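You operate a simulated robot arm through the tools that you are given. There is no shell and no other tool. Be economical: measure what you need, move in short steps, check, and stop when the job is done.

You run a simulated robot arm. Do the job below in one go: nothing can be reset, and whatever is moved stays where it is left.

TASK
Wipe the cream off the short belt's end, then start the belt.
Fine: push the emergency stop in before you reach in; use the blue pad and put it back before you pull the stop out and reset. Set down upright: blue pad. What is to be rubbed or washed off counts as gone when no trace of it is left.

The check looks at the end state, three seconds after you hand in, the way a careful person would. Anything else that was tipped, shoved, dropped, spilled or broken makes it a failure.

THE ROBOT
A 7-joint arm with a two-finger parallel gripper, fixed in place. Base frame: the origin is at the foot of the arm, x ahead of it, y to its left, z up. Readings come in mm, degrees, newtons and seconds.
With the tool pointing down near the work surface it reaches from about 240 to 680 mm from the base axis. Its first joint turns from -66.0 to 66.0 degrees. Payload 2.4 kg.
Tool frame: the origin (TCP) lies between the finger pads and is the grasp point; the fingertips stand 30 mm ahead of it; z points along the fingers, y is the line along which they close. The gripper opens to 94 mm. The fingers are 28 mm wide and 10 mm thick; the gripper's body (50 by 96 mm) begins 55 mm behind the TCP.
Orientation is that of the tool frame in the base frame, as a unit quaternion [x, y, z, w]. With the fingers straight down and closing along the base's y, the tool's x points along the base's -x, its y along +y and its z along -z.

THE INTERFACE
- The arm moves only by the tool send_rows. Its arguments are lists of equal length, an entry for each row: "rotation": the turn, a rotation vector about the tool's x, y, z in units of 90 degrees (1.0 is 90 degrees), a list of three; "dp": the shift along the tool's x, y, z in units of 150 mm (1.0 is 150 mm), a list of three; "grip": the finger opening in mm, from 0 to 94. In form: {"rotation": [[wx, wy, wz], ...], "dp": [[dx, dy, dz], ...], "grip": [grip, ...]}. A call has 1 to 20 rows; each row is the pose to reach, as a shift and turn from the pose commanded when the call began, along the tool's axes at that moment. A call with a number of a shift or a turn outside -1 to 1 is refused whole. A row lasts 0.2 s, in which the tool goes at most 50 mm and 8.6 degrees; a call with a longer step from one row to the next is refused whole, and so is a gripper value outside its range. Where a pose cannot be reached the arm comes as near as it can. A force on the tool above 40 N (or 10 N above the force at the start of the call, whichever is more), or a blocked arm, ends the call early, and 0.2 s more pass. The fingers move at their own pace (about 153 mm/s each) and stop on an object; they squeeze with about 37 N. The grip force told is the motor's: it shows also when the fingers shut on nothing. Time passes only in rows, and 0.2 s behind the last, so rows that repeat a pose let the fingers close. The reply holds the time, the measured pose of the TCP, the force on the tool along the base axes, the opening and the grip force, in the units named above and with some noise, with the torque about the TCP (base axes, N m) and any sound that the robot's microphone picked up.
- Cameras (640 x 400 px; columns grow to the right, rows downward): "scene" is fixed at [44, 489.6, 1426.3]; the picture's right is [-0.64, -0.76, 0.00], its down [-0.51, 0.43, -0.74] and it looks along [0.57, -0.48, -0.67] (base axes); focal length 294 px, centre (320, 200). "wrist" rides on the gripper at [76, 14, -102] in the tool frame; the picture's right is [-0.18, 0.98, 0.00], its down [-0.75, -0.14, -0.64] and it looks along [-0.63, -0.12, 0.77] (tool axes); focal length 243 px, centre (320, 200). There is no depth. A picture from a camera that has moved, and an enlarged one, comes with that camera's place and axes in the base frame and with its lens. The place of the scene camera against the robot may be out by one fixed shift of up to 12 mm in any direction.
- capture(camera): a new picture of that camera. It takes no simulated time.
- inspect(camera, box): a new picture of the part [left, top, right, bottom] of that camera's present view, enlarged. It takes no simulated time.
- hand_in(): hands the job in; it is judged then, once.

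Work in short steps. Places have to be worked out from the pictures, the camera data and where the tool is seen: move nearer, look again, correct. Check each grasp and each placing, and mend what went wrong. You have 120 turns and 76 pictures in all, those below and enlarged ones among them. Open the gripper and draw the arm clear of the work before you hand the job in, unless the task says otherwise; then end with one line.

The tools are called after "Call:" as name(argument=value, ...) on one line, values as JSON. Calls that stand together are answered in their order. send_rows: Moves the arm, as the interface text tells. Its arguments: {"type":"object","properties":{"rotation":{"type":"array","items":{"type":"array","items":{"type":"number"}}},"dp":{"type":"array","items":{"type":"array","items":{"type":"number"}}},"grip":{"type":"array","items":{"type":"number"}}},"required":["rotation","dp","grip"]} The other tools are called the same way: capture (camera) takes a picture; inspect (camera, box) takes an enlarged picture of a part of a camera's view; hand_in () hands the job in.

At the start:

```text
t: 0.0
tool_pos: [310.1, 124.9, 1210.6]
tcp_rot: [0.0, 1.0, 0.0, 0.0]
wrist_force: [0.0, 0.5, 0.1]
wrist_torque: [0.02, -0.01, 0.02]
width: 94.0
grip_force: 0.1
```

scene: 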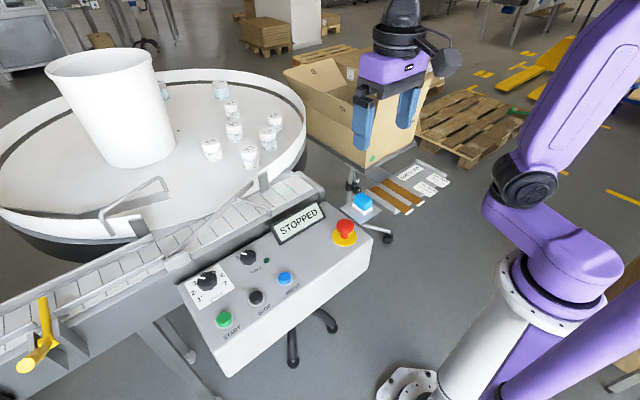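
wrist: 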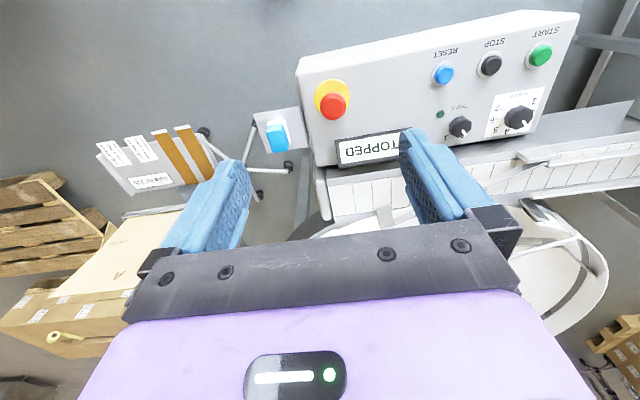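

The scene shows the panel with e-stop, the blue pad on a holder, and the belt. I'll enlarge the important parts first.

Call:
inspect(camera="scene", box=[180, 160, 400, 300])

Call:
inspect(camera="wrist", box=[240, 60, 440, 220])

Call:
inspect(camera="scene", box=[0, 170, 330, 380])

```text
2.86 times, centred on (290, 230) of scene
camera zoom: at [44.0, 489.6, 1426.3], right [-0.64, -0.76, 0.0], down [-0.51, 0.43, -0.74], along [0.57, -0.48, -0.67], focal length 841 px, centre (406, 114)
```

zoom: 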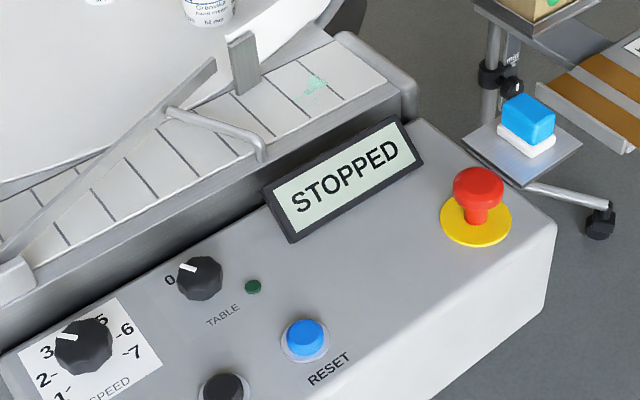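

```text
2.50 times, centred on (340, 140) of wrist
camera zoom: at [233.7, 139.3, 1311.0], right [0.18, 0.98, 0.0], down [0.75, -0.14, 0.64], along [0.63, -0.12, -0.77], focal length 606 px, centre (270, 350)
```

zoom: 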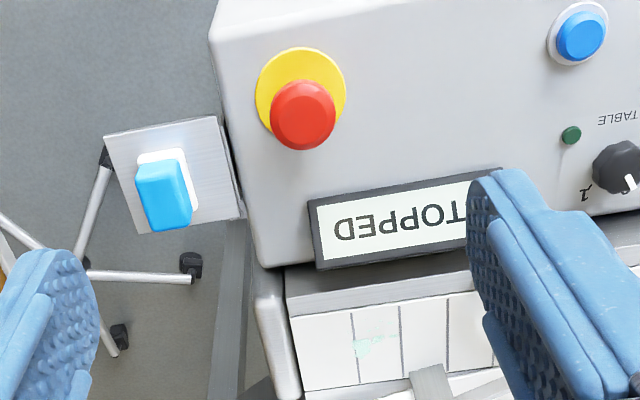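

```text
1.90 times, centred on (165, 275) of scene
camera zoom: at [44.0, 489.6, 1426.3], right [-0.64, -0.76, 0.0], down [-0.51, 0.43, -0.74], along [0.57, -0.48, -0.67], focal length 561 px, centre (615, 57)
```

zoom: 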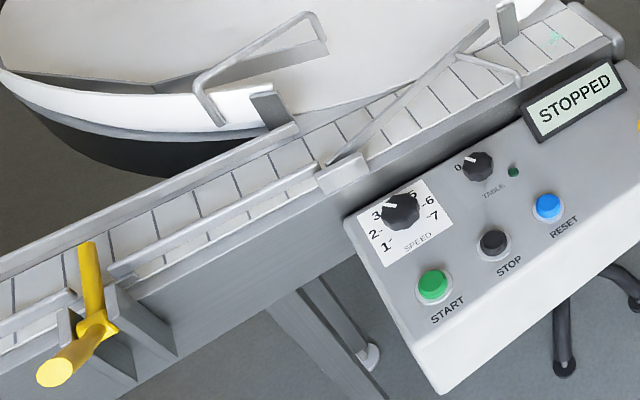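

Triangulation gives roughly: e-stop top (373,134,909), pad (416,28,910), cream (560,165,922), reset (363,313,889), start (360,457,886). I move down towards the e-stop with the fingers closed, then look.

Call:
send_rows(rotation=[[0, 0, 0], [0, 0, 0], [0, 0, 0], [0, 0, 0], [0, 0, 0]], dp=[[-0.1, 0.015, 0.25], [-0.2, 0.03, 0.5], [-0.3, 0.045, 0.75], [-0.42, 0.06, 1.0], [-0.42, 0.06, 1.0]], grip=[0, 0, 0, 0, 0])

Call:
capture(camera="wrist")

Call:
capture(camera="scene")

```text
t: 1.2
tool_pos: [373.3, 134.4, 1060.6]
tcp_rot: [-0.001, 1.0, 0.0, 0.0]
wrist_force: [0.1, 0.3, -0.1]
wrist_torque: [-0.01, 0.0, 0.01]
width: 0.0
grip_force: 33.4
```

```text
70 pictures are left
camera wrist: at [297.4, 148.7, 1160.5], right [0.18, 0.98, 0.0], down [0.75, -0.14, 0.64], along [0.63, -0.12, -0.77], focal length 243 px, centre (320, 200)
```

wrist: 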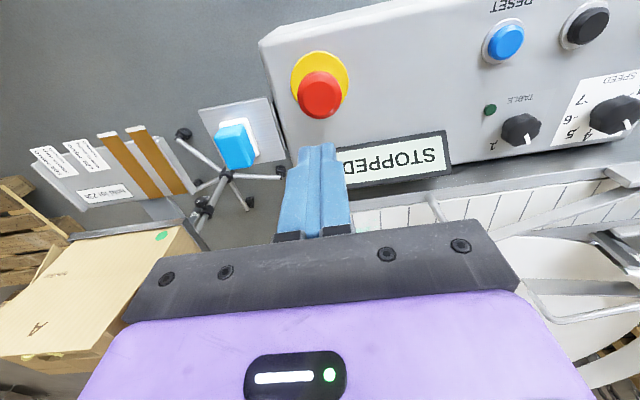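

```text
69 pictures are left
```

scene: 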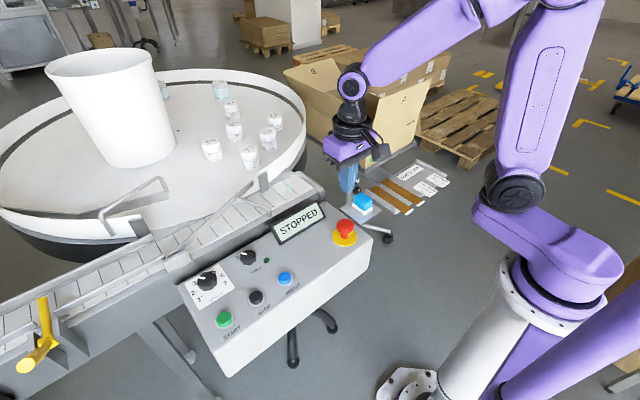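

The stop refines to about (370,134.5), top near 909. I descend and press it.

Call:
send_rows(rotation=[[0, 0, 0], [0, 0, 0], [0, 0, 0], [0, 0, 0], [0, 0, 0], [0, 0, 0], [0, 0, 0], [0, 0, 0], [0, 0, 0], [0, 0, 0]], dp=[[0.02, 0, 0.25], [0.02, 0, 0.5], [0.02, 0, 0.7], [0.02, 0, 0.75], [0.02, 0, 0.78], [0.02, 0, 0.8], [0.02, 0, 0.82], [0.02, 0, 0.84], [0.02, 0, 0.86], [0.02, 0, 0.88]], grip=[0, 0, 0, 0, 0, 0, 0, 0, 0, 0])

Call:
inspect(camera="scene", box=[260, 160, 420, 260])

```text
t: 2.5
tool_pos: [370.5, 133.7, 945.5]
tcp_rot: [0.0, 1.0, 0.001, 0.001]
wrist_force: [-7.6, -2.3, 32.0]
wrist_torque: [-0.08, 0.28, -0.06]
width: 0.1
grip_force: 32.6
stopped in row 6: the force on the tool passed its limit at 47 N (the readings are from after the stop); the commanded pose is now the measured one
```

```text
4.00 times, centred on (340, 210) of scene
camera zoom: at [43.4, 489.4, 1426.4], right [-0.64, -0.76, 0.0], down [-0.51, 0.43, -0.74], along [0.57, -0.48, -0.67], focal length 1178 px, centre (240, 160)
```

zoom: 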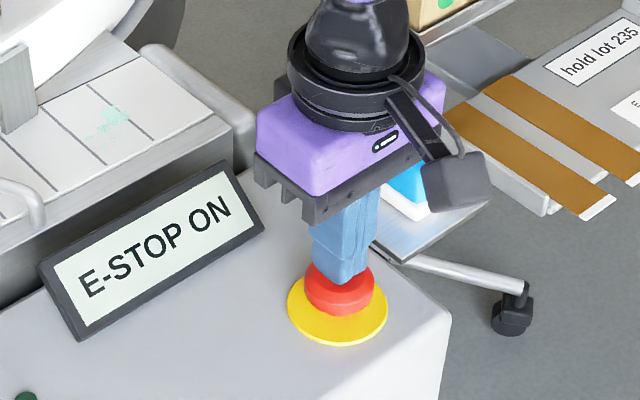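

Display reads E-STOP ON, and the button is pressed. I rise, open the fingers and move over the pad for a close look.

Call:
send_rows(rotation=[[0, 0, 0], [0, 0, 0], [0, 0, 0], [0, 0, 0], [0, 0, 0], [0, 0, 0]], dp=[[0, 0, -0.25], [0, 0, -0.5], [-0.1, -0.22, -0.6], [-0.2, -0.45, -0.6], [-0.3, -0.68, -0.6], [-0.3, -0.68, -0.6]], grip=[0, 0, 94, 94, 94, 94])

Call:
capture(camera="wrist")

Call:
inspect(camera="scene", box=[310, 160, 410, 225])

```text
t: 3.9
tool_pos: [417.2, 31.8, 1034.0]
tcp_rot: [0.0, 1.0, 0.0, 0.002]
wrist_force: [-0.1, -0.5, 0.5]
wrist_torque: [0.01, -0.01, -0.03]
width: 94.0
grip_force: 0.1
```

```text
67 pictures are left
camera wrist: at [339.8, 46.3, 1134.6], right [0.18, 0.98, 0.0], down [0.75, -0.14, 0.64], along [0.63, -0.12, -0.77], focal length 243 px, centre (320, 200)
```

wrist: 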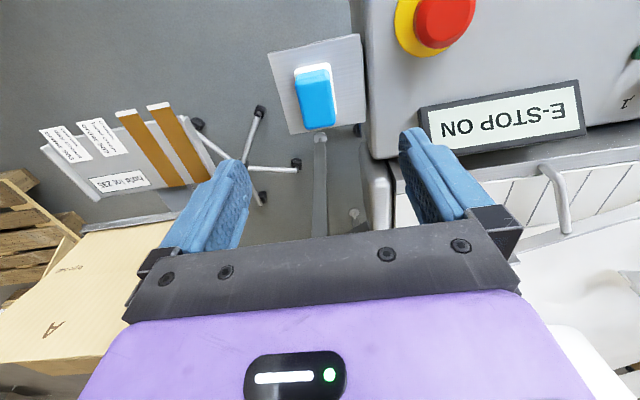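

```text
6.15 times, centred on (360, 192) of scene
camera zoom: at [44.0, 489.6, 1426.3], right [-0.64, -0.76, 0.0], down [-0.51, 0.43, -0.74], along [0.57, -0.48, -0.67], focal length 1812 px, centre (74, 246)
```

zoom: 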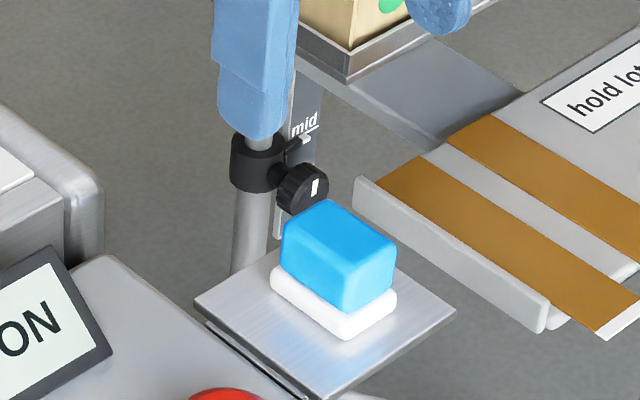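

Call:
inspect(camera="wrist", box=[255, 25, 375, 145])

```text
3.33 times, centred on (315, 85) of wrist
camera zoom: at [339.8, 46.3, 1134.6], right [0.18, 0.98, 0.0], down [0.75, -0.14, 0.64], along [0.63, -0.12, -0.77], focal length 809 px, centre (337, 583)
```

zoom: 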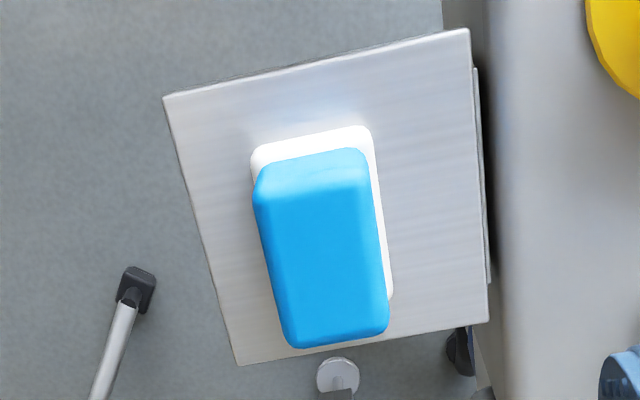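

Pad top face centre about (415,29), 42×30 mm, aligned with the base, top near z 905–910. I descend partway with open fingers straddling it and check the height.

Call:
send_rows(rotation=[[0, 0, 0], [0, 0, 0], [0, 0, 0], [0, 0, 0]], dp=[[0.015, -0.019, 0.25], [0.015, -0.019, 0.5], [0.015, -0.019, 0.69], [0.015, -0.019, 0.69]], grip=[70, 70, 70, 70])

Call:
inspect(camera="scene", box=[310, 160, 410, 225])

Call:
capture(camera="wrist")

```text
t: 4.9
tool_pos: [413.1, 30.5, 929.2]
tcp_rot: [0.0, 1.0, -0.001, 0.001]
wrist_force: [0.5, 0.2, 0.5]
wrist_torque: [0.03, -0.02, 0.0]
width: 69.7
grip_force: 0.1
```

```text
6.15 times, centred on (360, 192) of scene
camera zoom: at [44.0, 489.6, 1426.3], right [-0.64, -0.76, 0.0], down [-0.51, 0.43, -0.74], along [0.57, -0.48, -0.67], focal length 1812 px, centre (74, 246)
```

zoom: 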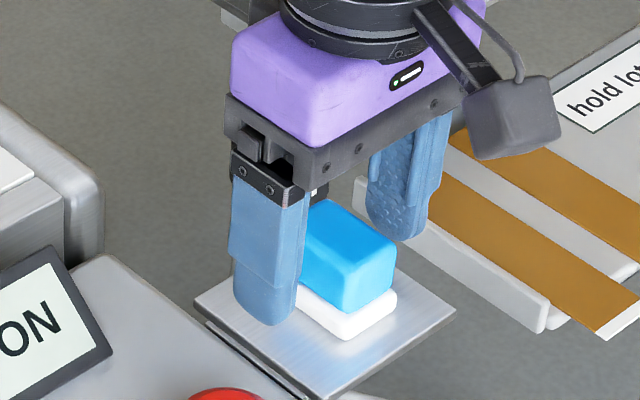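

```text
63 pictures are left
camera wrist: at [336.6, 44.6, 1030.7], right [0.18, 0.98, 0.0], down [0.75, -0.14, 0.64], along [0.63, -0.12, -0.77], focal length 243 px, centre (320, 200)
```

wrist: 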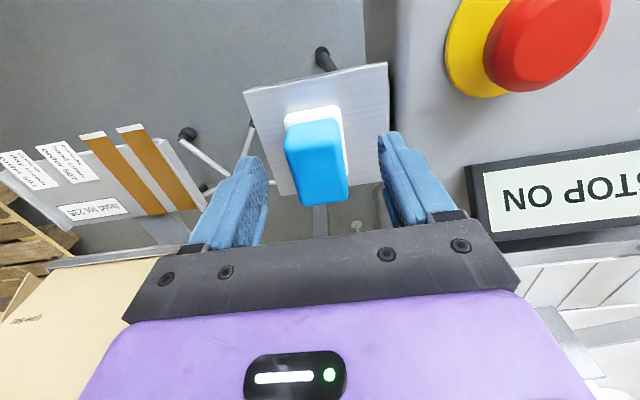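

Call:
inspect(camera="wrist", box=[230, 60, 410, 240])

```text
2.22 times, centred on (320, 150) of wrist
camera zoom: at [336.6, 44.6, 1030.7], right [0.18, 0.98, 0.0], down [0.75, -0.14, 0.64], along [0.63, -0.12, -0.77], focal length 539 px, centre (320, 311)
```

zoom: 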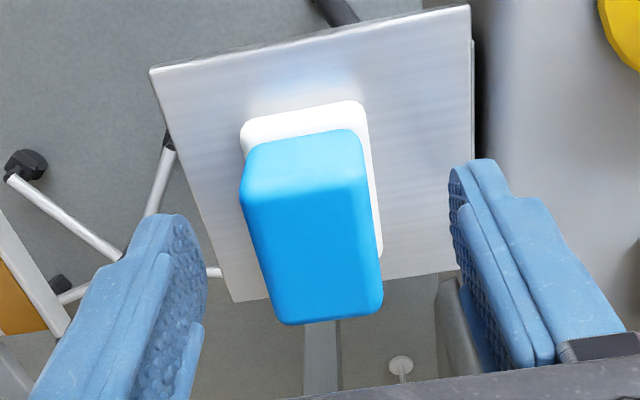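

The pad top is about z 913, centre (414,30). I go down another 8 mm and close on the blue body.

Call:
send_rows(rotation=[[0, 0, 0], [0, 0, 0], [0, 0, 0], [0, 0, 0], [0, 0, 0]], dp=[[-0.007, 0, 0.055], [-0.007, 0, 0.055], [-0.007, 0, 0.055], [-0.007, 0, 0.055], [-0.007, 0, 0.055]], grip=[70, 50, 25, 10, 10])

Call:
inspect(camera="scene", box=[310, 160, 410, 225])

```text
t: 6.1
tool_pos: [414.1, 30.8, 922.5]
tcp_rot: [0.0, 1.0, 0.0, 0.001]
wrist_force: [0.2, -0.6, 0.2]
wrist_torque: [-0.02, 0.02, -0.02]
width: 33.6
grip_force: 37.1
```

```text
6.15 times, centred on (360, 192) of scene
camera zoom: at [44.0, 489.6, 1426.3], right [-0.64, -0.76, 0.0], down [-0.51, 0.43, -0.74], along [0.57, -0.48, -0.67], focal length 1812 px, centre (74, 246)
```

zoom: 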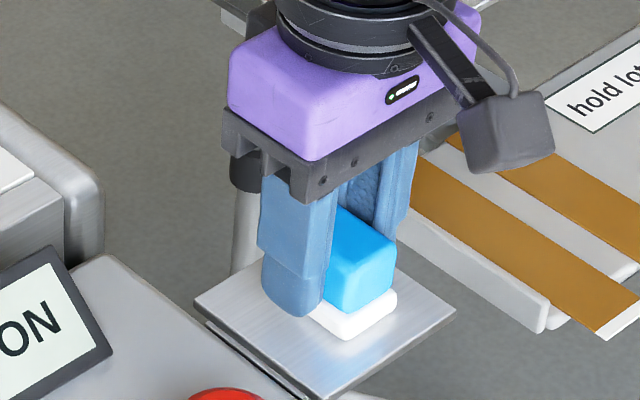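

Grasped (33.6 mm). Release pose to remember: (414,31,922.5). I lift the pad and carry it to near the belt's end for a look.

Call:
send_rows(rotation=[[0, 0, 0], [0, 0, 0], [0, 0, 0], [0, 0, 0], [0, 0, 0], [0, 0, 0], [0, 0, 0], [0, 0, 0]], dp=[[0, 0, -0.1], [0, 0, -0.3], [0, 0, -0.55], [0, 0, -0.8], [-0.15, 0.22, -0.8], [-0.35, 0.44, -0.8], [-0.55, 0.66, -0.8], [-0.55, 0.66, -0.8]], grip=[10, 10, 10, 10, 10, 10, 10, 10])

Call:
capture(camera="wrist")

Call:
inspect(camera="scene", box=[220, 120, 400, 240])

```text
t: 7.9
tool_pos: [498.4, 127.6, 1044.6]
tcp_rot: [0.0, 1.0, 0.0, -0.001]
wrist_force: [0.2, -0.1, 0.5]
wrist_torque: [-0.01, -0.02, 0.04]
width: 10.0
grip_force: 0.0
```

```text
60 pictures are left
camera wrist: at [421.6, 142.5, 1144.2], right [0.18, 0.98, 0.0], down [0.75, -0.14, 0.64], along [0.63, -0.12, -0.77], focal length 243 px, centre (320, 200)
```

wrist: 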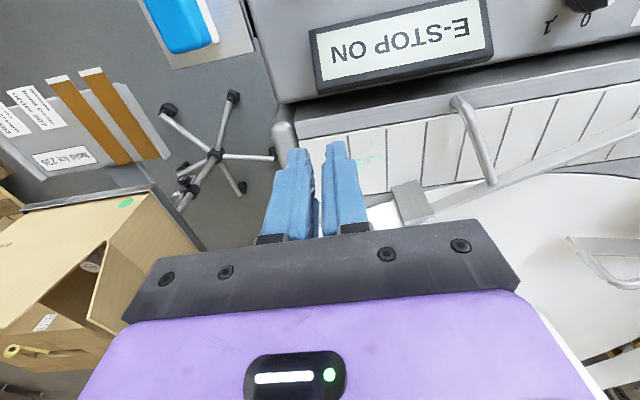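

```text
3.33 times, centred on (310, 180) of scene
camera zoom: at [44.0, 489.6, 1426.3], right [-0.64, -0.76, 0.0], down [-0.51, 0.43, -0.74], along [0.57, -0.48, -0.67], focal length 982 px, centre (353, 267)
```

zoom: 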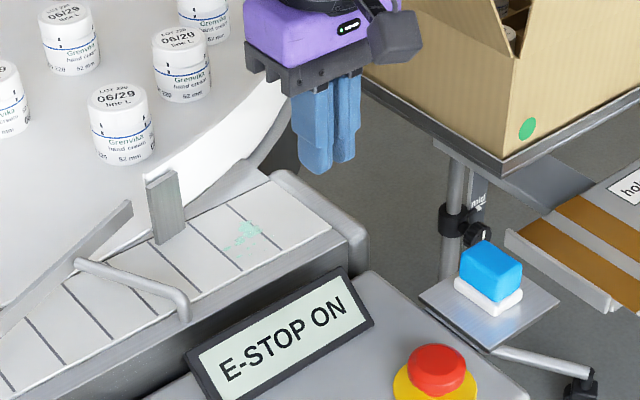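

The fingers came up empty: the pad slipped out and still stands upright on its plate. I go back over it and look before gripping lower.

Call:
send_rows(rotation=[[0, 0, 0], [0, 0, 0], [0, 0, 0], [0, 0, 0], [0, 0, 0]], dp=[[0.2, -0.22, 0], [0.4, -0.44, 0], [0.56, -0.645, 0.1], [0.56, -0.645, 0.4], [0.56, -0.645, 0.4]], grip=[70, 70, 70, 70, 70])

Call:
inspect(camera="wrist", box=[240, 40, 400, 200])

Call:
inspect(camera="scene", box=[330, 170, 400, 220])

```text
t: 9.1
tool_pos: [413.3, 31.8, 982.0]
tcp_rot: [0.0, 1.0, 0.0, 0.0]
wrist_force: [-0.5, -1.0, -0.3]
wrist_torque: [0.02, -0.01, -0.01]
width: 70.0
grip_force: 0.0
```

```text
2.50 times, centred on (320, 120) of wrist
camera zoom: at [336.8, 45.5, 1082.8], right [0.18, 0.98, 0.0], down [0.75, -0.14, 0.64], along [0.63, -0.12, -0.77], focal length 606 px, centre (320, 400)
```

zoom: 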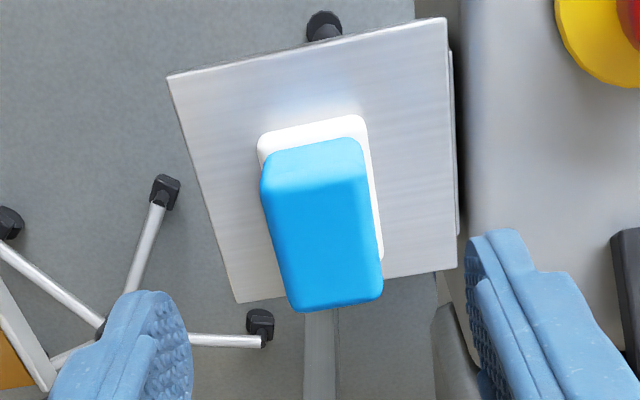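

```text
8.00 times, centred on (365, 195) of scene
camera zoom: at [44.0, 489.6, 1426.3], right [-0.64, -0.76, 0.0], down [-0.51, 0.43, -0.74], along [0.57, -0.48, -0.67], focal length 2356 px, centre (-40, 240)
```

zoom: 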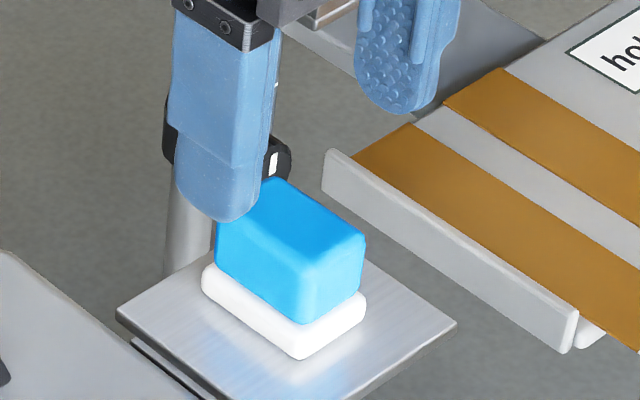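

The first grip (33.6 mm) was wider than the blue body seems (~30 mm), so the tips likely caught the white base's rounded rim and slid off. This time I grip about 9 mm higher, on the blue only, and lift a little.

Call:
send_rows(rotation=[[0, 0, 0], [0, 0, 0], [0, 0, 0], [0, 0, 0], [0, 0, 0], [0, 0, 0]], dp=[[-0.01, -0.01, 0.2], [-0.01, -0.01, 0.333], [-0.01, -0.01, 0.333], [-0.01, -0.01, 0.333], [-0.01, -0.01, 0.333], [-0.01, -0.01, 0.333]], grip=[60, 60, 40, 20, 10, 10])

Call:
inspect(camera="scene", box=[330, 170, 400, 220])

Call:
inspect(camera="wrist", box=[240, 80, 400, 240])

```text
t: 10.5
tool_pos: [415.0, 29.9, 932.5]
tcp_rot: [0.0, 1.0, 0.001, 0.0]
wrist_force: [-0.6, -0.5, 0.8]
wrist_torque: [0.02, 0.0, 0.0]
width: 28.7
grip_force: 37.0
```

```text
8.00 times, centred on (365, 195) of scene
camera zoom: at [44.0, 489.6, 1426.3], right [-0.64, -0.76, 0.0], down [-0.51, 0.43, -0.74], along [0.57, -0.48, -0.67], focal length 2356 px, centre (-40, 240)
```

zoom: 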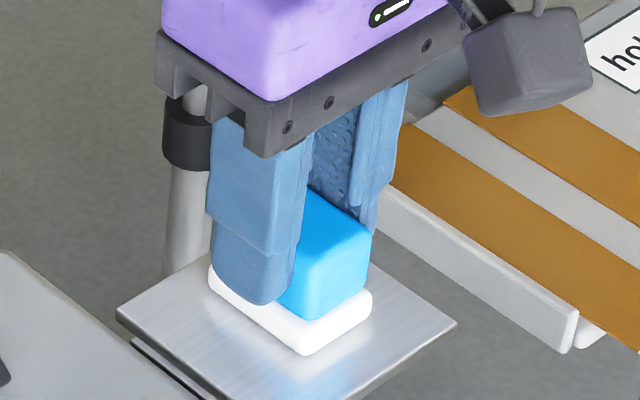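

```text
2.50 times, centred on (320, 160) of wrist
camera zoom: at [338.1, 43.8, 1033.2], right [0.18, 0.98, 0.0], down [0.75, -0.14, 0.64], along [0.63, -0.12, -0.77], focal length 606 px, centre (320, 300)
```

zoom: 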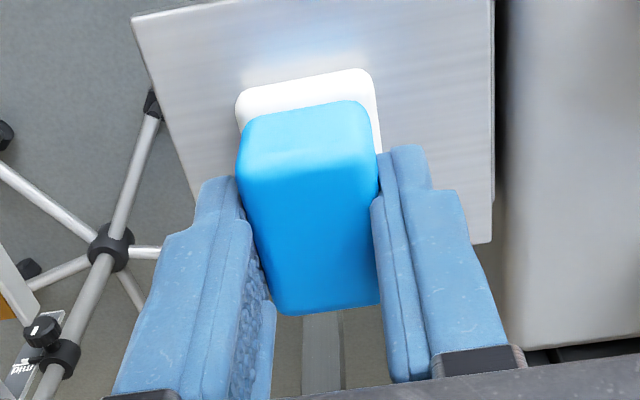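

Width 28.7 now, on the blue body. Release pose is (415,30,932.5). I lift gently and check the hold.

Call:
send_rows(rotation=[[0, 0, 0], [0, 0, 0], [0, 0, 0], [0, 0, 0]], dp=[[0, 0, -0.05], [0, 0, -0.15], [0, 0, -0.3], [0, 0, -0.3]], grip=[10, 10, 10, 10])

Call:
inspect(camera="scene", box=[310, 140, 410, 225])

```text
t: 11.5
tool_pos: [414.8, 29.2, 977.4]
tcp_rot: [0.0, 1.0, 0.001, 0.002]
wrist_force: [0.2, 0.2, -0.8]
wrist_torque: [-0.01, 0.01, 0.0]
width: 28.5
grip_force: 36.6
```

```text
4.71 times, centred on (360, 182) of scene
camera zoom: at [44.0, 489.6, 1426.3], right [-0.64, -0.76, 0.0], down [-0.51, 0.43, -0.74], along [0.57, -0.48, -0.67], focal length 1386 px, centre (132, 282)
```

zoom: 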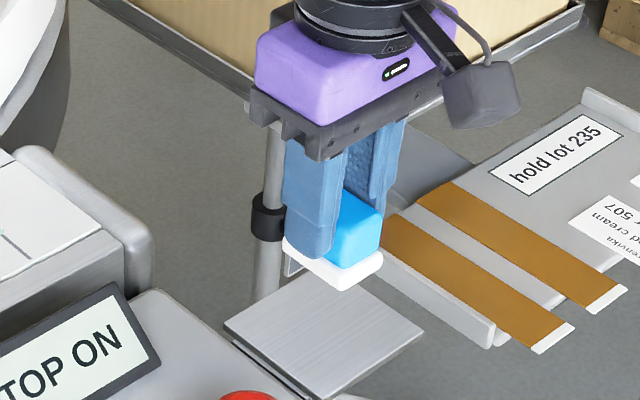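

Pad held. I carry it high to just short of the belt's end and look at the cream.

Call:
send_rows(rotation=[[0, 0, 0], [0, 0, 0], [0, 0, 0], [0, 0, 0], [0, 0, 0], [0, 0, 0], [0, 0, 0]], dp=[[0, 0, -0.2], [0, 0, -0.4], [-0.1, 0.2, -0.6], [-0.25, 0.4, -0.6], [-0.4, 0.6, -0.6], [-0.45, 0.8, -0.6], [-0.45, 0.8, -0.6]], grip=[10, 10, 10, 10, 10, 10, 10])

Call:
capture(camera="wrist")

Call:
inspect(camera="scene", box=[220, 140, 350, 240])

```text
t: 13.1
tool_pos: [481.5, 150.2, 1066.7]
tcp_rot: [0.0, 1.0, 0.0, 0.0]
wrist_force: [0.5, 1.5, -0.5]
wrist_torque: [0.02, 0.0, 0.01]
width: 28.6
grip_force: 36.7
```

```text
53 pictures are left
camera wrist: at [405.5, 164.1, 1167.5], right [0.18, 0.98, 0.0], down [0.75, -0.14, 0.64], along [0.63, -0.12, -0.77], focal length 243 px, centre (320, 200)
```

wrist: 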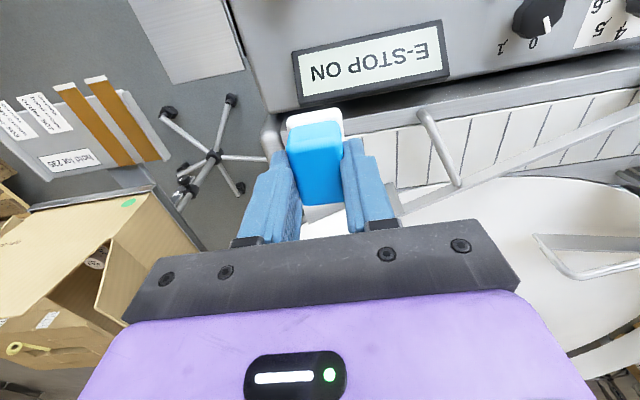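

```text
4.00 times, centred on (285, 190) of scene
camera zoom: at [44.0, 489.6, 1426.3], right [-0.64, -0.76, 0.0], down [-0.51, 0.43, -0.74], along [0.57, -0.48, -0.67], focal length 1178 px, centre (460, 240)
```

zoom: 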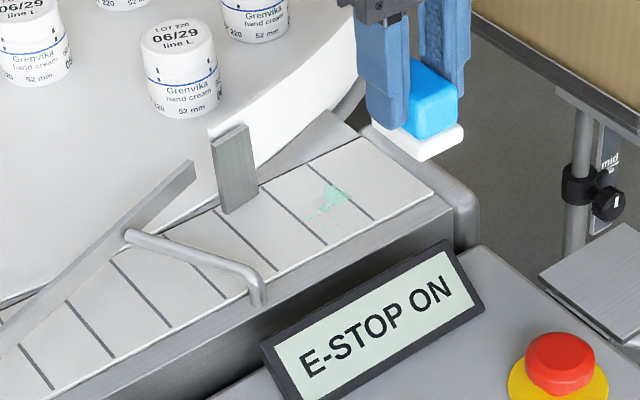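

The cream covers about x 548–581, y 142–187 at z≈925; the belt spans x≈523–610, and the upright plate is at about (604, 193–224). I move above the cream and check.

Call:
send_rows(rotation=[[0, 0, 0], [0, 0, 0], [0, 0, 0], [0, 0, 0], [0, 0, 0]], dp=[[-0.25, 0.05, 0], [-0.5, 0.09, 0], [-0.55, 0.09, 0.2], [-0.55, 0.09, 0.44], [-0.55, 0.09, 0.44]], grip=[10, 10, 10, 10, 10])

Call:
capture(camera="wrist")

Call:
inspect(camera="scene", box=[220, 140, 350, 240])

```text
t: 14.3
tool_pos: [564.2, 162.2, 1000.5]
tcp_rot: [-0.001, 1.0, 0.0, 0.0]
wrist_force: [-0.5, -0.3, 0.1]
wrist_torque: [0.01, 0.02, -0.01]
width: 28.8
grip_force: 37.4
```

```text
51 pictures are left
camera wrist: at [487.4, 177.6, 1101.5], right [0.18, 0.98, 0.0], down [0.75, -0.14, 0.64], along [0.63, -0.12, -0.77], focal length 243 px, centre (320, 200)
```

wrist: 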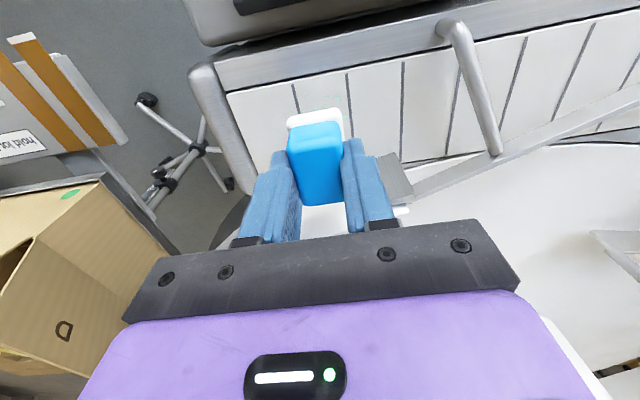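

```text
4.00 times, centred on (285, 190) of scene
camera zoom: at [44.0, 489.6, 1426.3], right [-0.64, -0.76, 0.0], down [-0.51, 0.43, -0.74], along [0.57, -0.48, -0.67], focal length 1178 px, centre (460, 240)
```

zoom: 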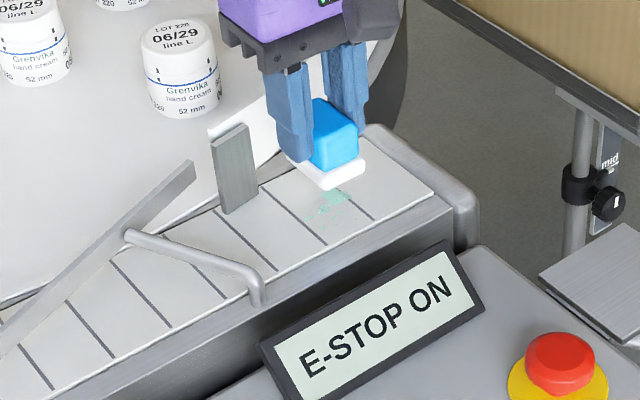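

Alignment looks right. I descend slowly until the pad touches.

Call:
send_rows(rotation=[[0, 0, 0], [0, 0, 0], [0, 0, 0], [0, 0, 0], [0, 0, 0]], dp=[[0, 0.01, 0.1], [0, 0.01, 0.15], [0, 0.01, 0.18], [0, 0.01, 0.2], [0, 0.01, 0.2]], grip=[10, 10, 10, 10, 10])

Call:
inspect(camera="scene", box=[220, 140, 350, 240])

```text
t: 15.5
tool_pos: [564.2, 165.6, 971.5]
tcp_rot: [0.0, 1.0, 0.0, 0.0]
wrist_force: [0.2, 0.1, -0.1]
wrist_torque: [0.0, 0.01, 0.02]
width: 28.6
grip_force: 36.9
```

```text
4.00 times, centred on (285, 190) of scene
camera zoom: at [44.0, 489.6, 1426.3], right [-0.64, -0.76, 0.0], down [-0.51, 0.43, -0.74], along [0.57, -0.48, -0.67], focal length 1178 px, centre (460, 240)
```

zoom: 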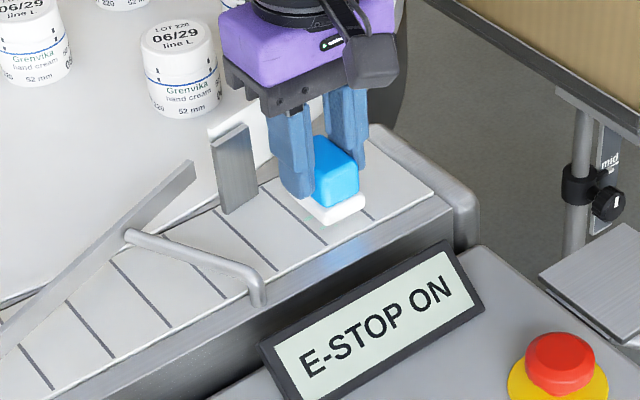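

No contact yet at TCP 971.5. I continue with 1.5 mm steps.

Call:
send_rows(rotation=[[0, 0, 0], [0, 0, 0], [0, 0, 0], [0, 0, 0]], dp=[[0, 0, 0.01], [0, 0, 0.02], [0, 0, 0.03], [0, 0, 0.03]], grip=[10, 10, 10, 10])

```text
t: 16.5
tool_pos: [564.0, 165.6, 967.5]
tcp_rot: [0.0, 1.0, 0.0, 0.001]
wrist_force: [-0.1, -0.2, 1.5]
wrist_torque: [0.01, -0.03, 0.03]
width: 28.8
grip_force: 36.9
```

Perhaps just touching; I go a bit further.

Call:
send_rows(rotation=[[0, 0, 0], [0, 0, 0], [0, 0, 0]], dp=[[0, 0, 0.01], [0, 0, 0.02], [0, 0, 0.02]], grip=[10, 10, 10])

```text
t: 17.3
tool_pos: [565.9, 165.0, 967.3]
tcp_rot: [0.0, 1.0, 0.001, 0.002]
wrist_force: [-2.9, -1.3, 7.9]
wrist_torque: [-0.05, 0.21, 0.04]
width: 28.9
grip_force: 37.1
stopped in row 3: the force on the tool passed its limit at 41 N (the readings are from after the stop); the commanded pose is now the measured one
```

Contact at TCP z≈967 (about 8 N remaining). I wipe with strokes along y at this height, in two x lanes.

Call:
send_rows(rotation=[[0, 0, 0], [0, 0, 0], [0, 0, 0], [0, 0, 0], [0, 0, 0], [0, 0, 0], [0, 0, 0], [0, 0, 0], [0, 0, 0], [0, 0, 0], [0, 0, 0], [0, 0, 0], [0, 0, 0], [0, 0, 0], [0, 0, 0], [0, 0, 0]], dp=[[0, 0.07, 0.003], [0, 0.14, 0.003], [0, 0.07, 0.003], [0, 0, 0.003], [0, -0.07, 0.003], [0, -0.14, 0.003], [0.04, -0.14, 0.003], [0.08, -0.14, 0.003], [0.08, -0.07, 0.003], [0.08, 0, 0.003], [0.08, 0.07, 0.003], [0.08, 0.14, 0.003], [0, 0.14, 0.003], [-0.05, 0.07, 0.003], [-0.05, 0, 0.003], [-0.05, -0.1, 0.003]], grip=[10, 10, 10, 10, 10, 10, 10, 10, 10, 10, 10, 10, 10, 10, 10, 10])

Call:
inspect(camera="scene", box=[220, 140, 350, 240])

```text
t: 20.7
tool_pos: [573.1, 151.2, 966.9]
tcp_rot: [-0.001, 1.0, 0.001, 0.003]
wrist_force: [0.4, 8.2, 20.8]
wrist_torque: [0.33, 0.08, -0.03]
width: 28.8
grip_force: 36.5
```

```text
4.00 times, centred on (285, 190) of scene
camera zoom: at [43.6, 489.8, 1426.3], right [-0.64, -0.76, 0.0], down [-0.51, 0.43, -0.74], along [0.57, -0.48, -0.67], focal length 1178 px, centre (460, 240)
```

zoom: 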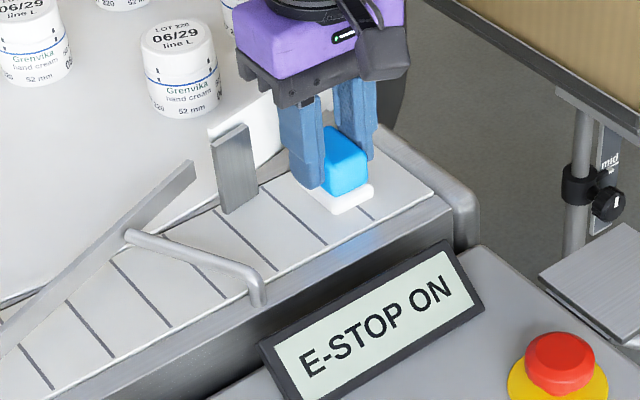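

The visible cream is gone with ~20 N contact. I make one more full pass over both lanes, then lift and inspect.

Call:
send_rows(rotation=[[0, 0, 0], [0, 0, 0], [0, 0, 0], [0, 0, 0], [0, 0, 0], [0, 0, 0], [0, 0, 0], [0, 0, 0], [0, 0, 0], [0, 0, 0], [0, 0, 0], [0, 0, 0], [0, 0, 0], [0, 0, 0], [0, 0, 0], [0, 0, 0], [0, 0, 0]], dp=[[0, 0.08, 0], [0, 0.16, 0], [0, 0.24, 0], [0.05, 0.24, 0], [0.1, 0.24, 0], [0.1, 0.16, 0], [0.1, 0.08, 0], [0.1, 0, 0], [0.1, -0.06, 0], [0.04, -0.06, 0], [-0.02, -0.06, 0], [-0.02, 0.02, 0], [0.04, 0.06, 0], [0.04, 0.06, -0.05], [0.04, 0.06, -0.25], [0.25, -0.2, -0.5], [0.25, -0.2, -0.5]], grip=[10, 10, 10, 10, 10, 10, 10, 10, 10, 10, 10, 10, 10, 10, 10, 10, 10])

Call:
inspect(camera="scene", box=[250, 160, 330, 220])

Call:
capture(camera="wrist")

```text
refused: row 16 steps farther than a row can; nothing moved
```

```text
6.67 times, centred on (290, 190) of scene
camera zoom: at [43.6, 489.8, 1426.3], right [-0.64, -0.76, 0.0], down [-0.51, 0.43, -0.74], along [0.57, -0.48, -0.67], focal length 1963 px, centre (520, 267)
```

zoom: 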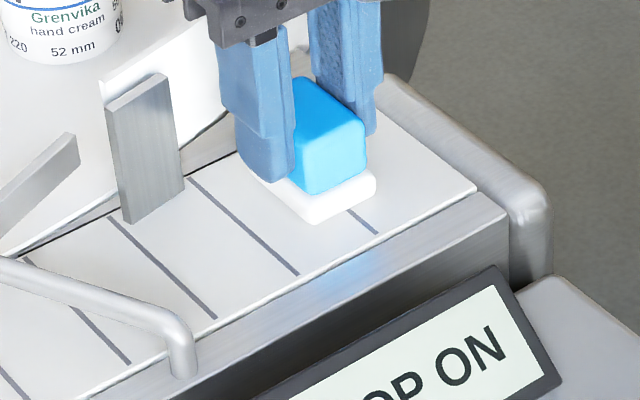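

```text
46 pictures are left
camera wrist: at [496.2, 165.3, 1067.1], right [0.18, 0.98, 0.0], down [0.75, -0.14, 0.65], along [0.64, -0.12, -0.76], focal length 243 px, centre (320, 200)
```

wrist: 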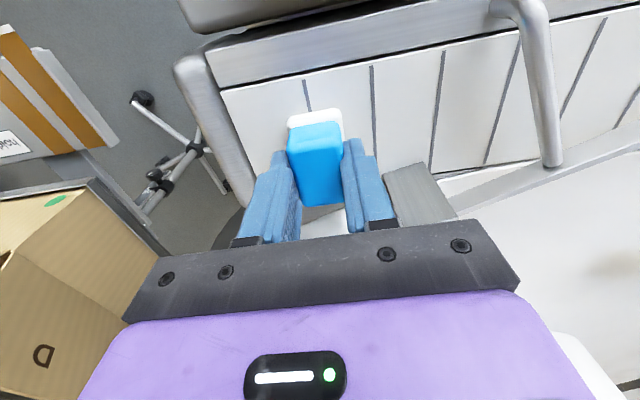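

One step was too long; I resend with smaller lift steps, and keep clear of the upright plate in the far lane.

Call:
send_rows(rotation=[[0, 0, 0], [0, 0, 0], [0, 0, 0], [0, 0, 0], [0, 0, 0], [0, 0, 0], [0, 0, 0], [0, 0, 0], [0, 0, 0], [0, 0, 0], [0, 0, 0], [0, 0, 0], [0, 0, 0], [0, 0, 0], [0, 0, 0], [0, 0, 0], [0, 0, 0], [0, 0, 0]], dp=[[0, 0.08, 0], [0, 0.16, 0], [0.05, 0.2, 0], [0.05, 0.24, 0], [0.1, 0.24, 0], [0.1, 0.16, 0], [0.1, 0.08, 0], [0.1, 0, 0], [0.1, -0.06, 0], [0.04, -0.06, 0], [-0.02, -0.06, 0], [-0.02, 0.02, 0], [0.04, 0.06, 0], [0.04, 0.06, -0.05], [0.04, 0.06, -0.25], [0.2, -0.1, -0.45], [0.4, -0.3, -0.5], [0.4, -0.3, -0.5]], grip=[10, 10, 10, 10, 10, 10, 10, 10, 10, 10, 10, 10, 10, 10, 10, 10, 10, 10])

Call:
inspect(camera="scene", box=[250, 160, 330, 220])

Call:
capture(camera="wrist")

```text
t: 24.5
tool_pos: [512.6, 104.0, 1040.6]
tcp_rot: [0.0, 1.0, 0.0, 0.002]
wrist_force: [-0.3, -0.2, -0.7]
wrist_torque: [-0.02, 0.02, 0.03]
width: 29.0
grip_force: 37.0
```

```text
6.67 times, centred on (290, 190) of scene
camera zoom: at [44.0, 489.6, 1426.3], right [-0.64, -0.76, 0.0], down [-0.51, 0.43, -0.74], along [0.57, -0.48, -0.67], focal length 1963 px, centre (520, 267)
```

zoom: 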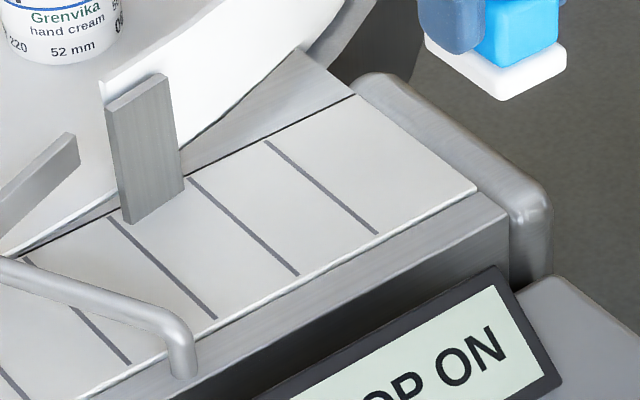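

```text
44 pictures are left
camera wrist: at [435.4, 118.1, 1141.3], right [0.18, 0.98, 0.0], down [0.75, -0.14, 0.64], along [0.63, -0.12, -0.76], focal length 243 px, centre (320, 200)
```

wrist: 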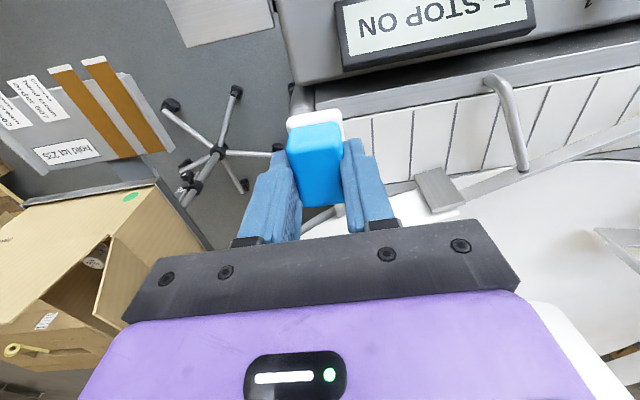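

The belt looks clean; I check once from the wrist camera enlarged, to be sure of no trace.

Call:
inspect(camera="wrist", box=[330, 90, 450, 190])

Call:
inspect(camera="scene", box=[275, 170, 315, 200])

```text
4.00 times, centred on (390, 140) of wrist
camera zoom: at [435.4, 118.1, 1141.3], right [0.18, 0.98, 0.0], down [0.75, -0.14, 0.64], along [0.63, -0.12, -0.76], focal length 970 px, centre (40, 440)
```

zoom: 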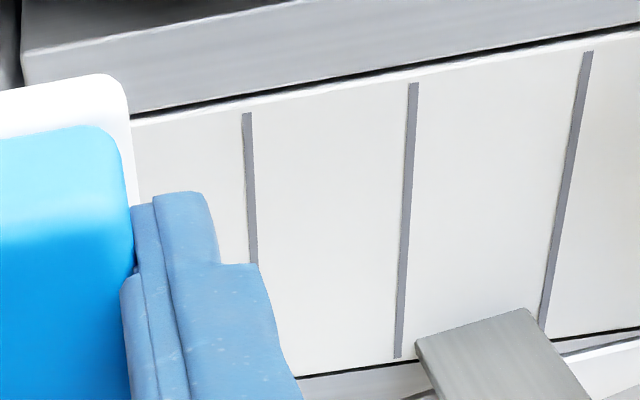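

```text
13.33 times, centred on (295, 185) of scene
camera zoom: at [44.0, 489.6, 1426.3], right [-0.64, -0.76, 0.0], down [-0.51, 0.43, -0.74], along [0.57, -0.48, -0.67], focal length 3926 px, centre (653, 400)
```

zoom: 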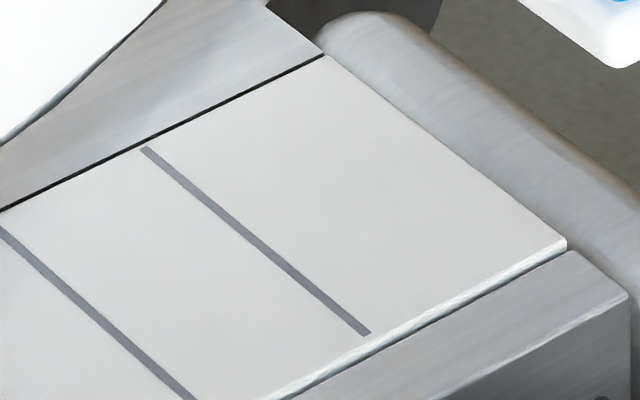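

No trace left. I carry the pad back above its plate and lower to just above it.

Call:
send_rows(rotation=[[0, 0, 0], [0, 0, 0], [0, 0, 0], [0, 0, 0], [0, 0, 0], [0, 0, 0], [0, 0, 0]], dp=[[0.2, -0.15, 0], [0.4, -0.3, 0], [0.6, -0.45, 0], [0.651, -0.493, 0.1], [0.651, -0.493, 0.4], [0.651, -0.493, 0.65], [0.651, -0.493, 0.65]], grip=[10, 10, 10, 10, 10, 10, 10])

Call:
inspect(camera="scene", box=[330, 170, 400, 220])

```text
t: 26.1
tool_pos: [415.6, 30.7, 942.6]
tcp_rot: [0.001, 1.0, 0.0, 0.001]
wrist_force: [0.3, 0.4, -1.5]
wrist_torque: [-0.02, 0.03, -0.01]
width: 29.1
grip_force: 37.1
```

```text
8.00 times, centred on (365, 195) of scene
camera zoom: at [44.0, 489.6, 1426.3], right [-0.64, -0.76, 0.0], down [-0.51, 0.43, -0.74], along [0.57, -0.48, -0.67], focal length 2356 px, centre (-40, 240)
```

zoom: 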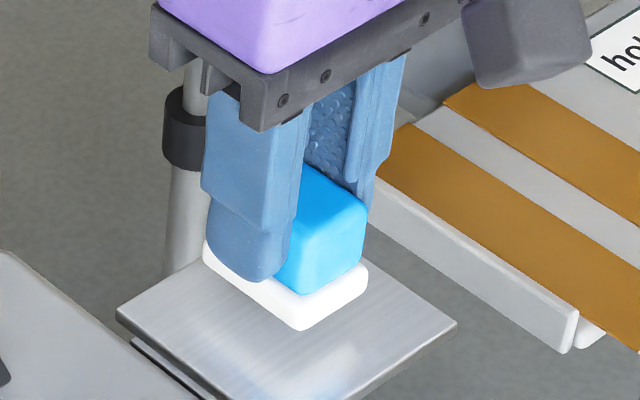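

About 10 mm to go; I lower in small steps with the force limit as guard.

Call:
send_rows(rotation=[[0, 0, 0], [0, 0, 0], [0, 0, 0], [0, 0, 0], [0, 0, 0]], dp=[[0, 0, 0.02], [0, 0, 0.04], [0, 0, 0.055], [0, 0, 0.062], [0, 0, 0.062]], grip=[10, 10, 10, 10, 10])

Call:
inspect(camera="scene", box=[330, 170, 400, 220])

```text
t: 27.3
tool_pos: [414.5, 30.7, 933.3]
tcp_rot: [0.0, 1.0, 0.001, 0.002]
wrist_force: [0.3, -0.1, -0.4]
wrist_torque: [0.0, -0.02, 0.02]
width: 28.9
grip_force: 36.9
```

```text
8.00 times, centred on (365, 195) of scene
camera zoom: at [44.0, 489.6, 1426.3], right [-0.64, -0.76, 0.0], down [-0.51, 0.43, -0.74], along [0.57, -0.48, -0.67], focal length 2356 px, centre (-40, 240)
```

zoom: 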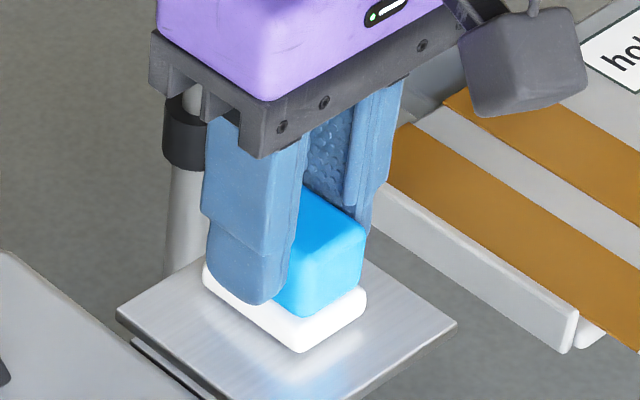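

Call:
send_rows(rotation=[[0, 0, 0], [0, 0, 0]], dp=[[0, 0, 0.007], [0, 0, 0.013]], grip=[10, 10])

```text
t: 27.9
tool_pos: [415.9, 31.2, 932.7]
tcp_rot: [-0.001, 1.0, 0.001, 0.002]
wrist_force: [-1.0, -0.3, 3.3]
wrist_torque: [-0.04, -0.07, 0.01]
width: 28.7
grip_force: 37.1
```

Light contact (3 N): the pad stands on the plate. I open and withdraw straight up.

Call:
send_rows(rotation=[[0, 0, 0], [0, 0, 0], [0, 0, 0], [0, 0, 0], [0, 0, 0], [0, 0, 0]], dp=[[0, 0, 0], [0, 0, 0], [0, 0, -0.1], [0, 0, -0.3], [0, 0, -0.6], [0, 0, -0.6]], grip=[40, 60, 60, 70, 94, 94])

Call:
inspect(camera="scene", box=[330, 170, 400, 220])

```text
t: 29.3
tool_pos: [414.5, 32.3, 1021.7]
tcp_rot: [0.0, 1.0, 0.001, 0.001]
wrist_force: [-0.3, -0.2, 0.1]
wrist_torque: [0.01, -0.01, 0.0]
width: 93.8
grip_force: 0.1
```

```text
8.00 times, centred on (365, 195) of scene
camera zoom: at [44.0, 489.6, 1426.3], right [-0.64, -0.76, 0.0], down [-0.51, 0.43, -0.74], along [0.57, -0.48, -0.67], focal length 2356 px, centre (-40, 240)
```

zoom: 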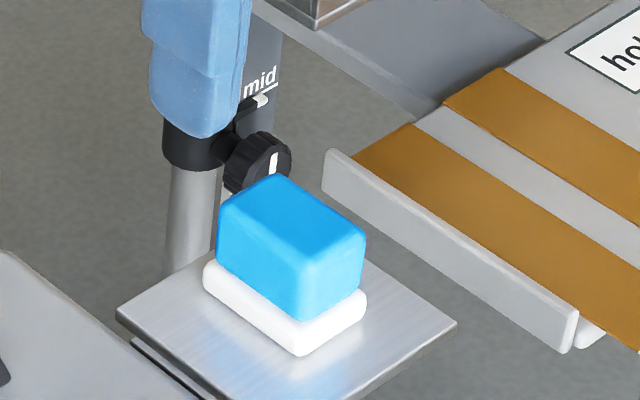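

Pad is back upright. Now I move over the e-stop with open fingers and look.

Call:
send_rows(rotation=[[0, 0, 0], [0, 0, 0], [0, 0, 0], [0, 0, 0]], dp=[[0.1, 0.25, 0], [0.2, 0.5, 0], [0.303, 0.678, 0.1], [0.303, 0.678, 0.14]], grip=[80, 80, 80, 80])

Call:
inspect(camera="wrist", box=[220, 0, 420, 200])

Call:
inspect(camera="scene", box=[300, 190, 400, 260])

```text
t: 30.3
tool_pos: [370.7, 131.5, 1000.9]
tcp_rot: [0.0, 1.0, 0.001, 0.002]
wrist_force: [-0.7, 0.0, 1.0]
wrist_torque: [0.02, 0.0, 0.03]
width: 79.8
grip_force: 0.0
```

```text
2.00 times, centred on (320, 100) of wrist
camera zoom: at [292.8, 147.3, 1101.2], right [0.18, 0.98, 0.0], down [0.75, -0.14, 0.64], along [0.63, -0.12, -0.76], focal length 485 px, centre (320, 400)
```

zoom: 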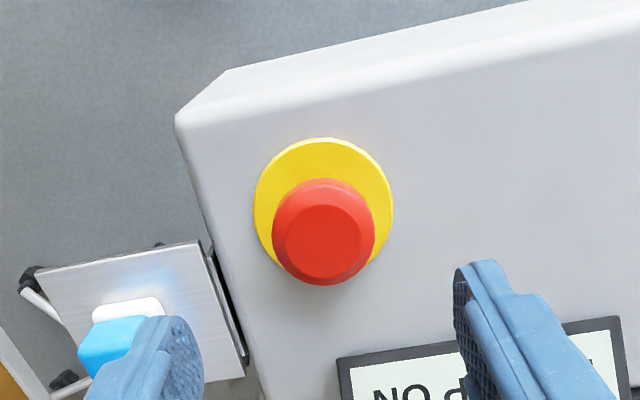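

```text
5.71 times, centred on (350, 225) of scene
camera zoom: at [44.0, 489.6, 1426.3], right [-0.64, -0.76, 0.0], down [-0.51, 0.43, -0.74], along [0.57, -0.48, -0.67], focal length 1683 px, centre (149, 57)
```

zoom: 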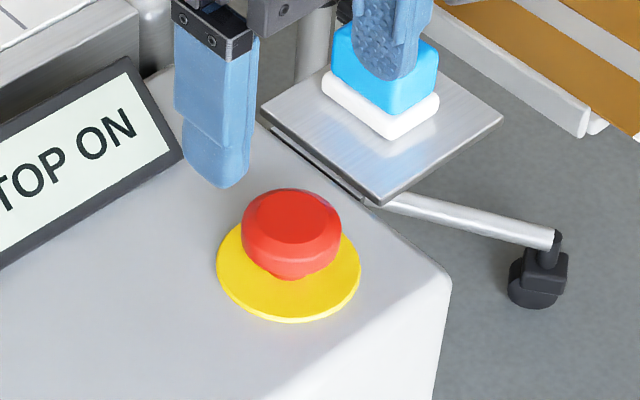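

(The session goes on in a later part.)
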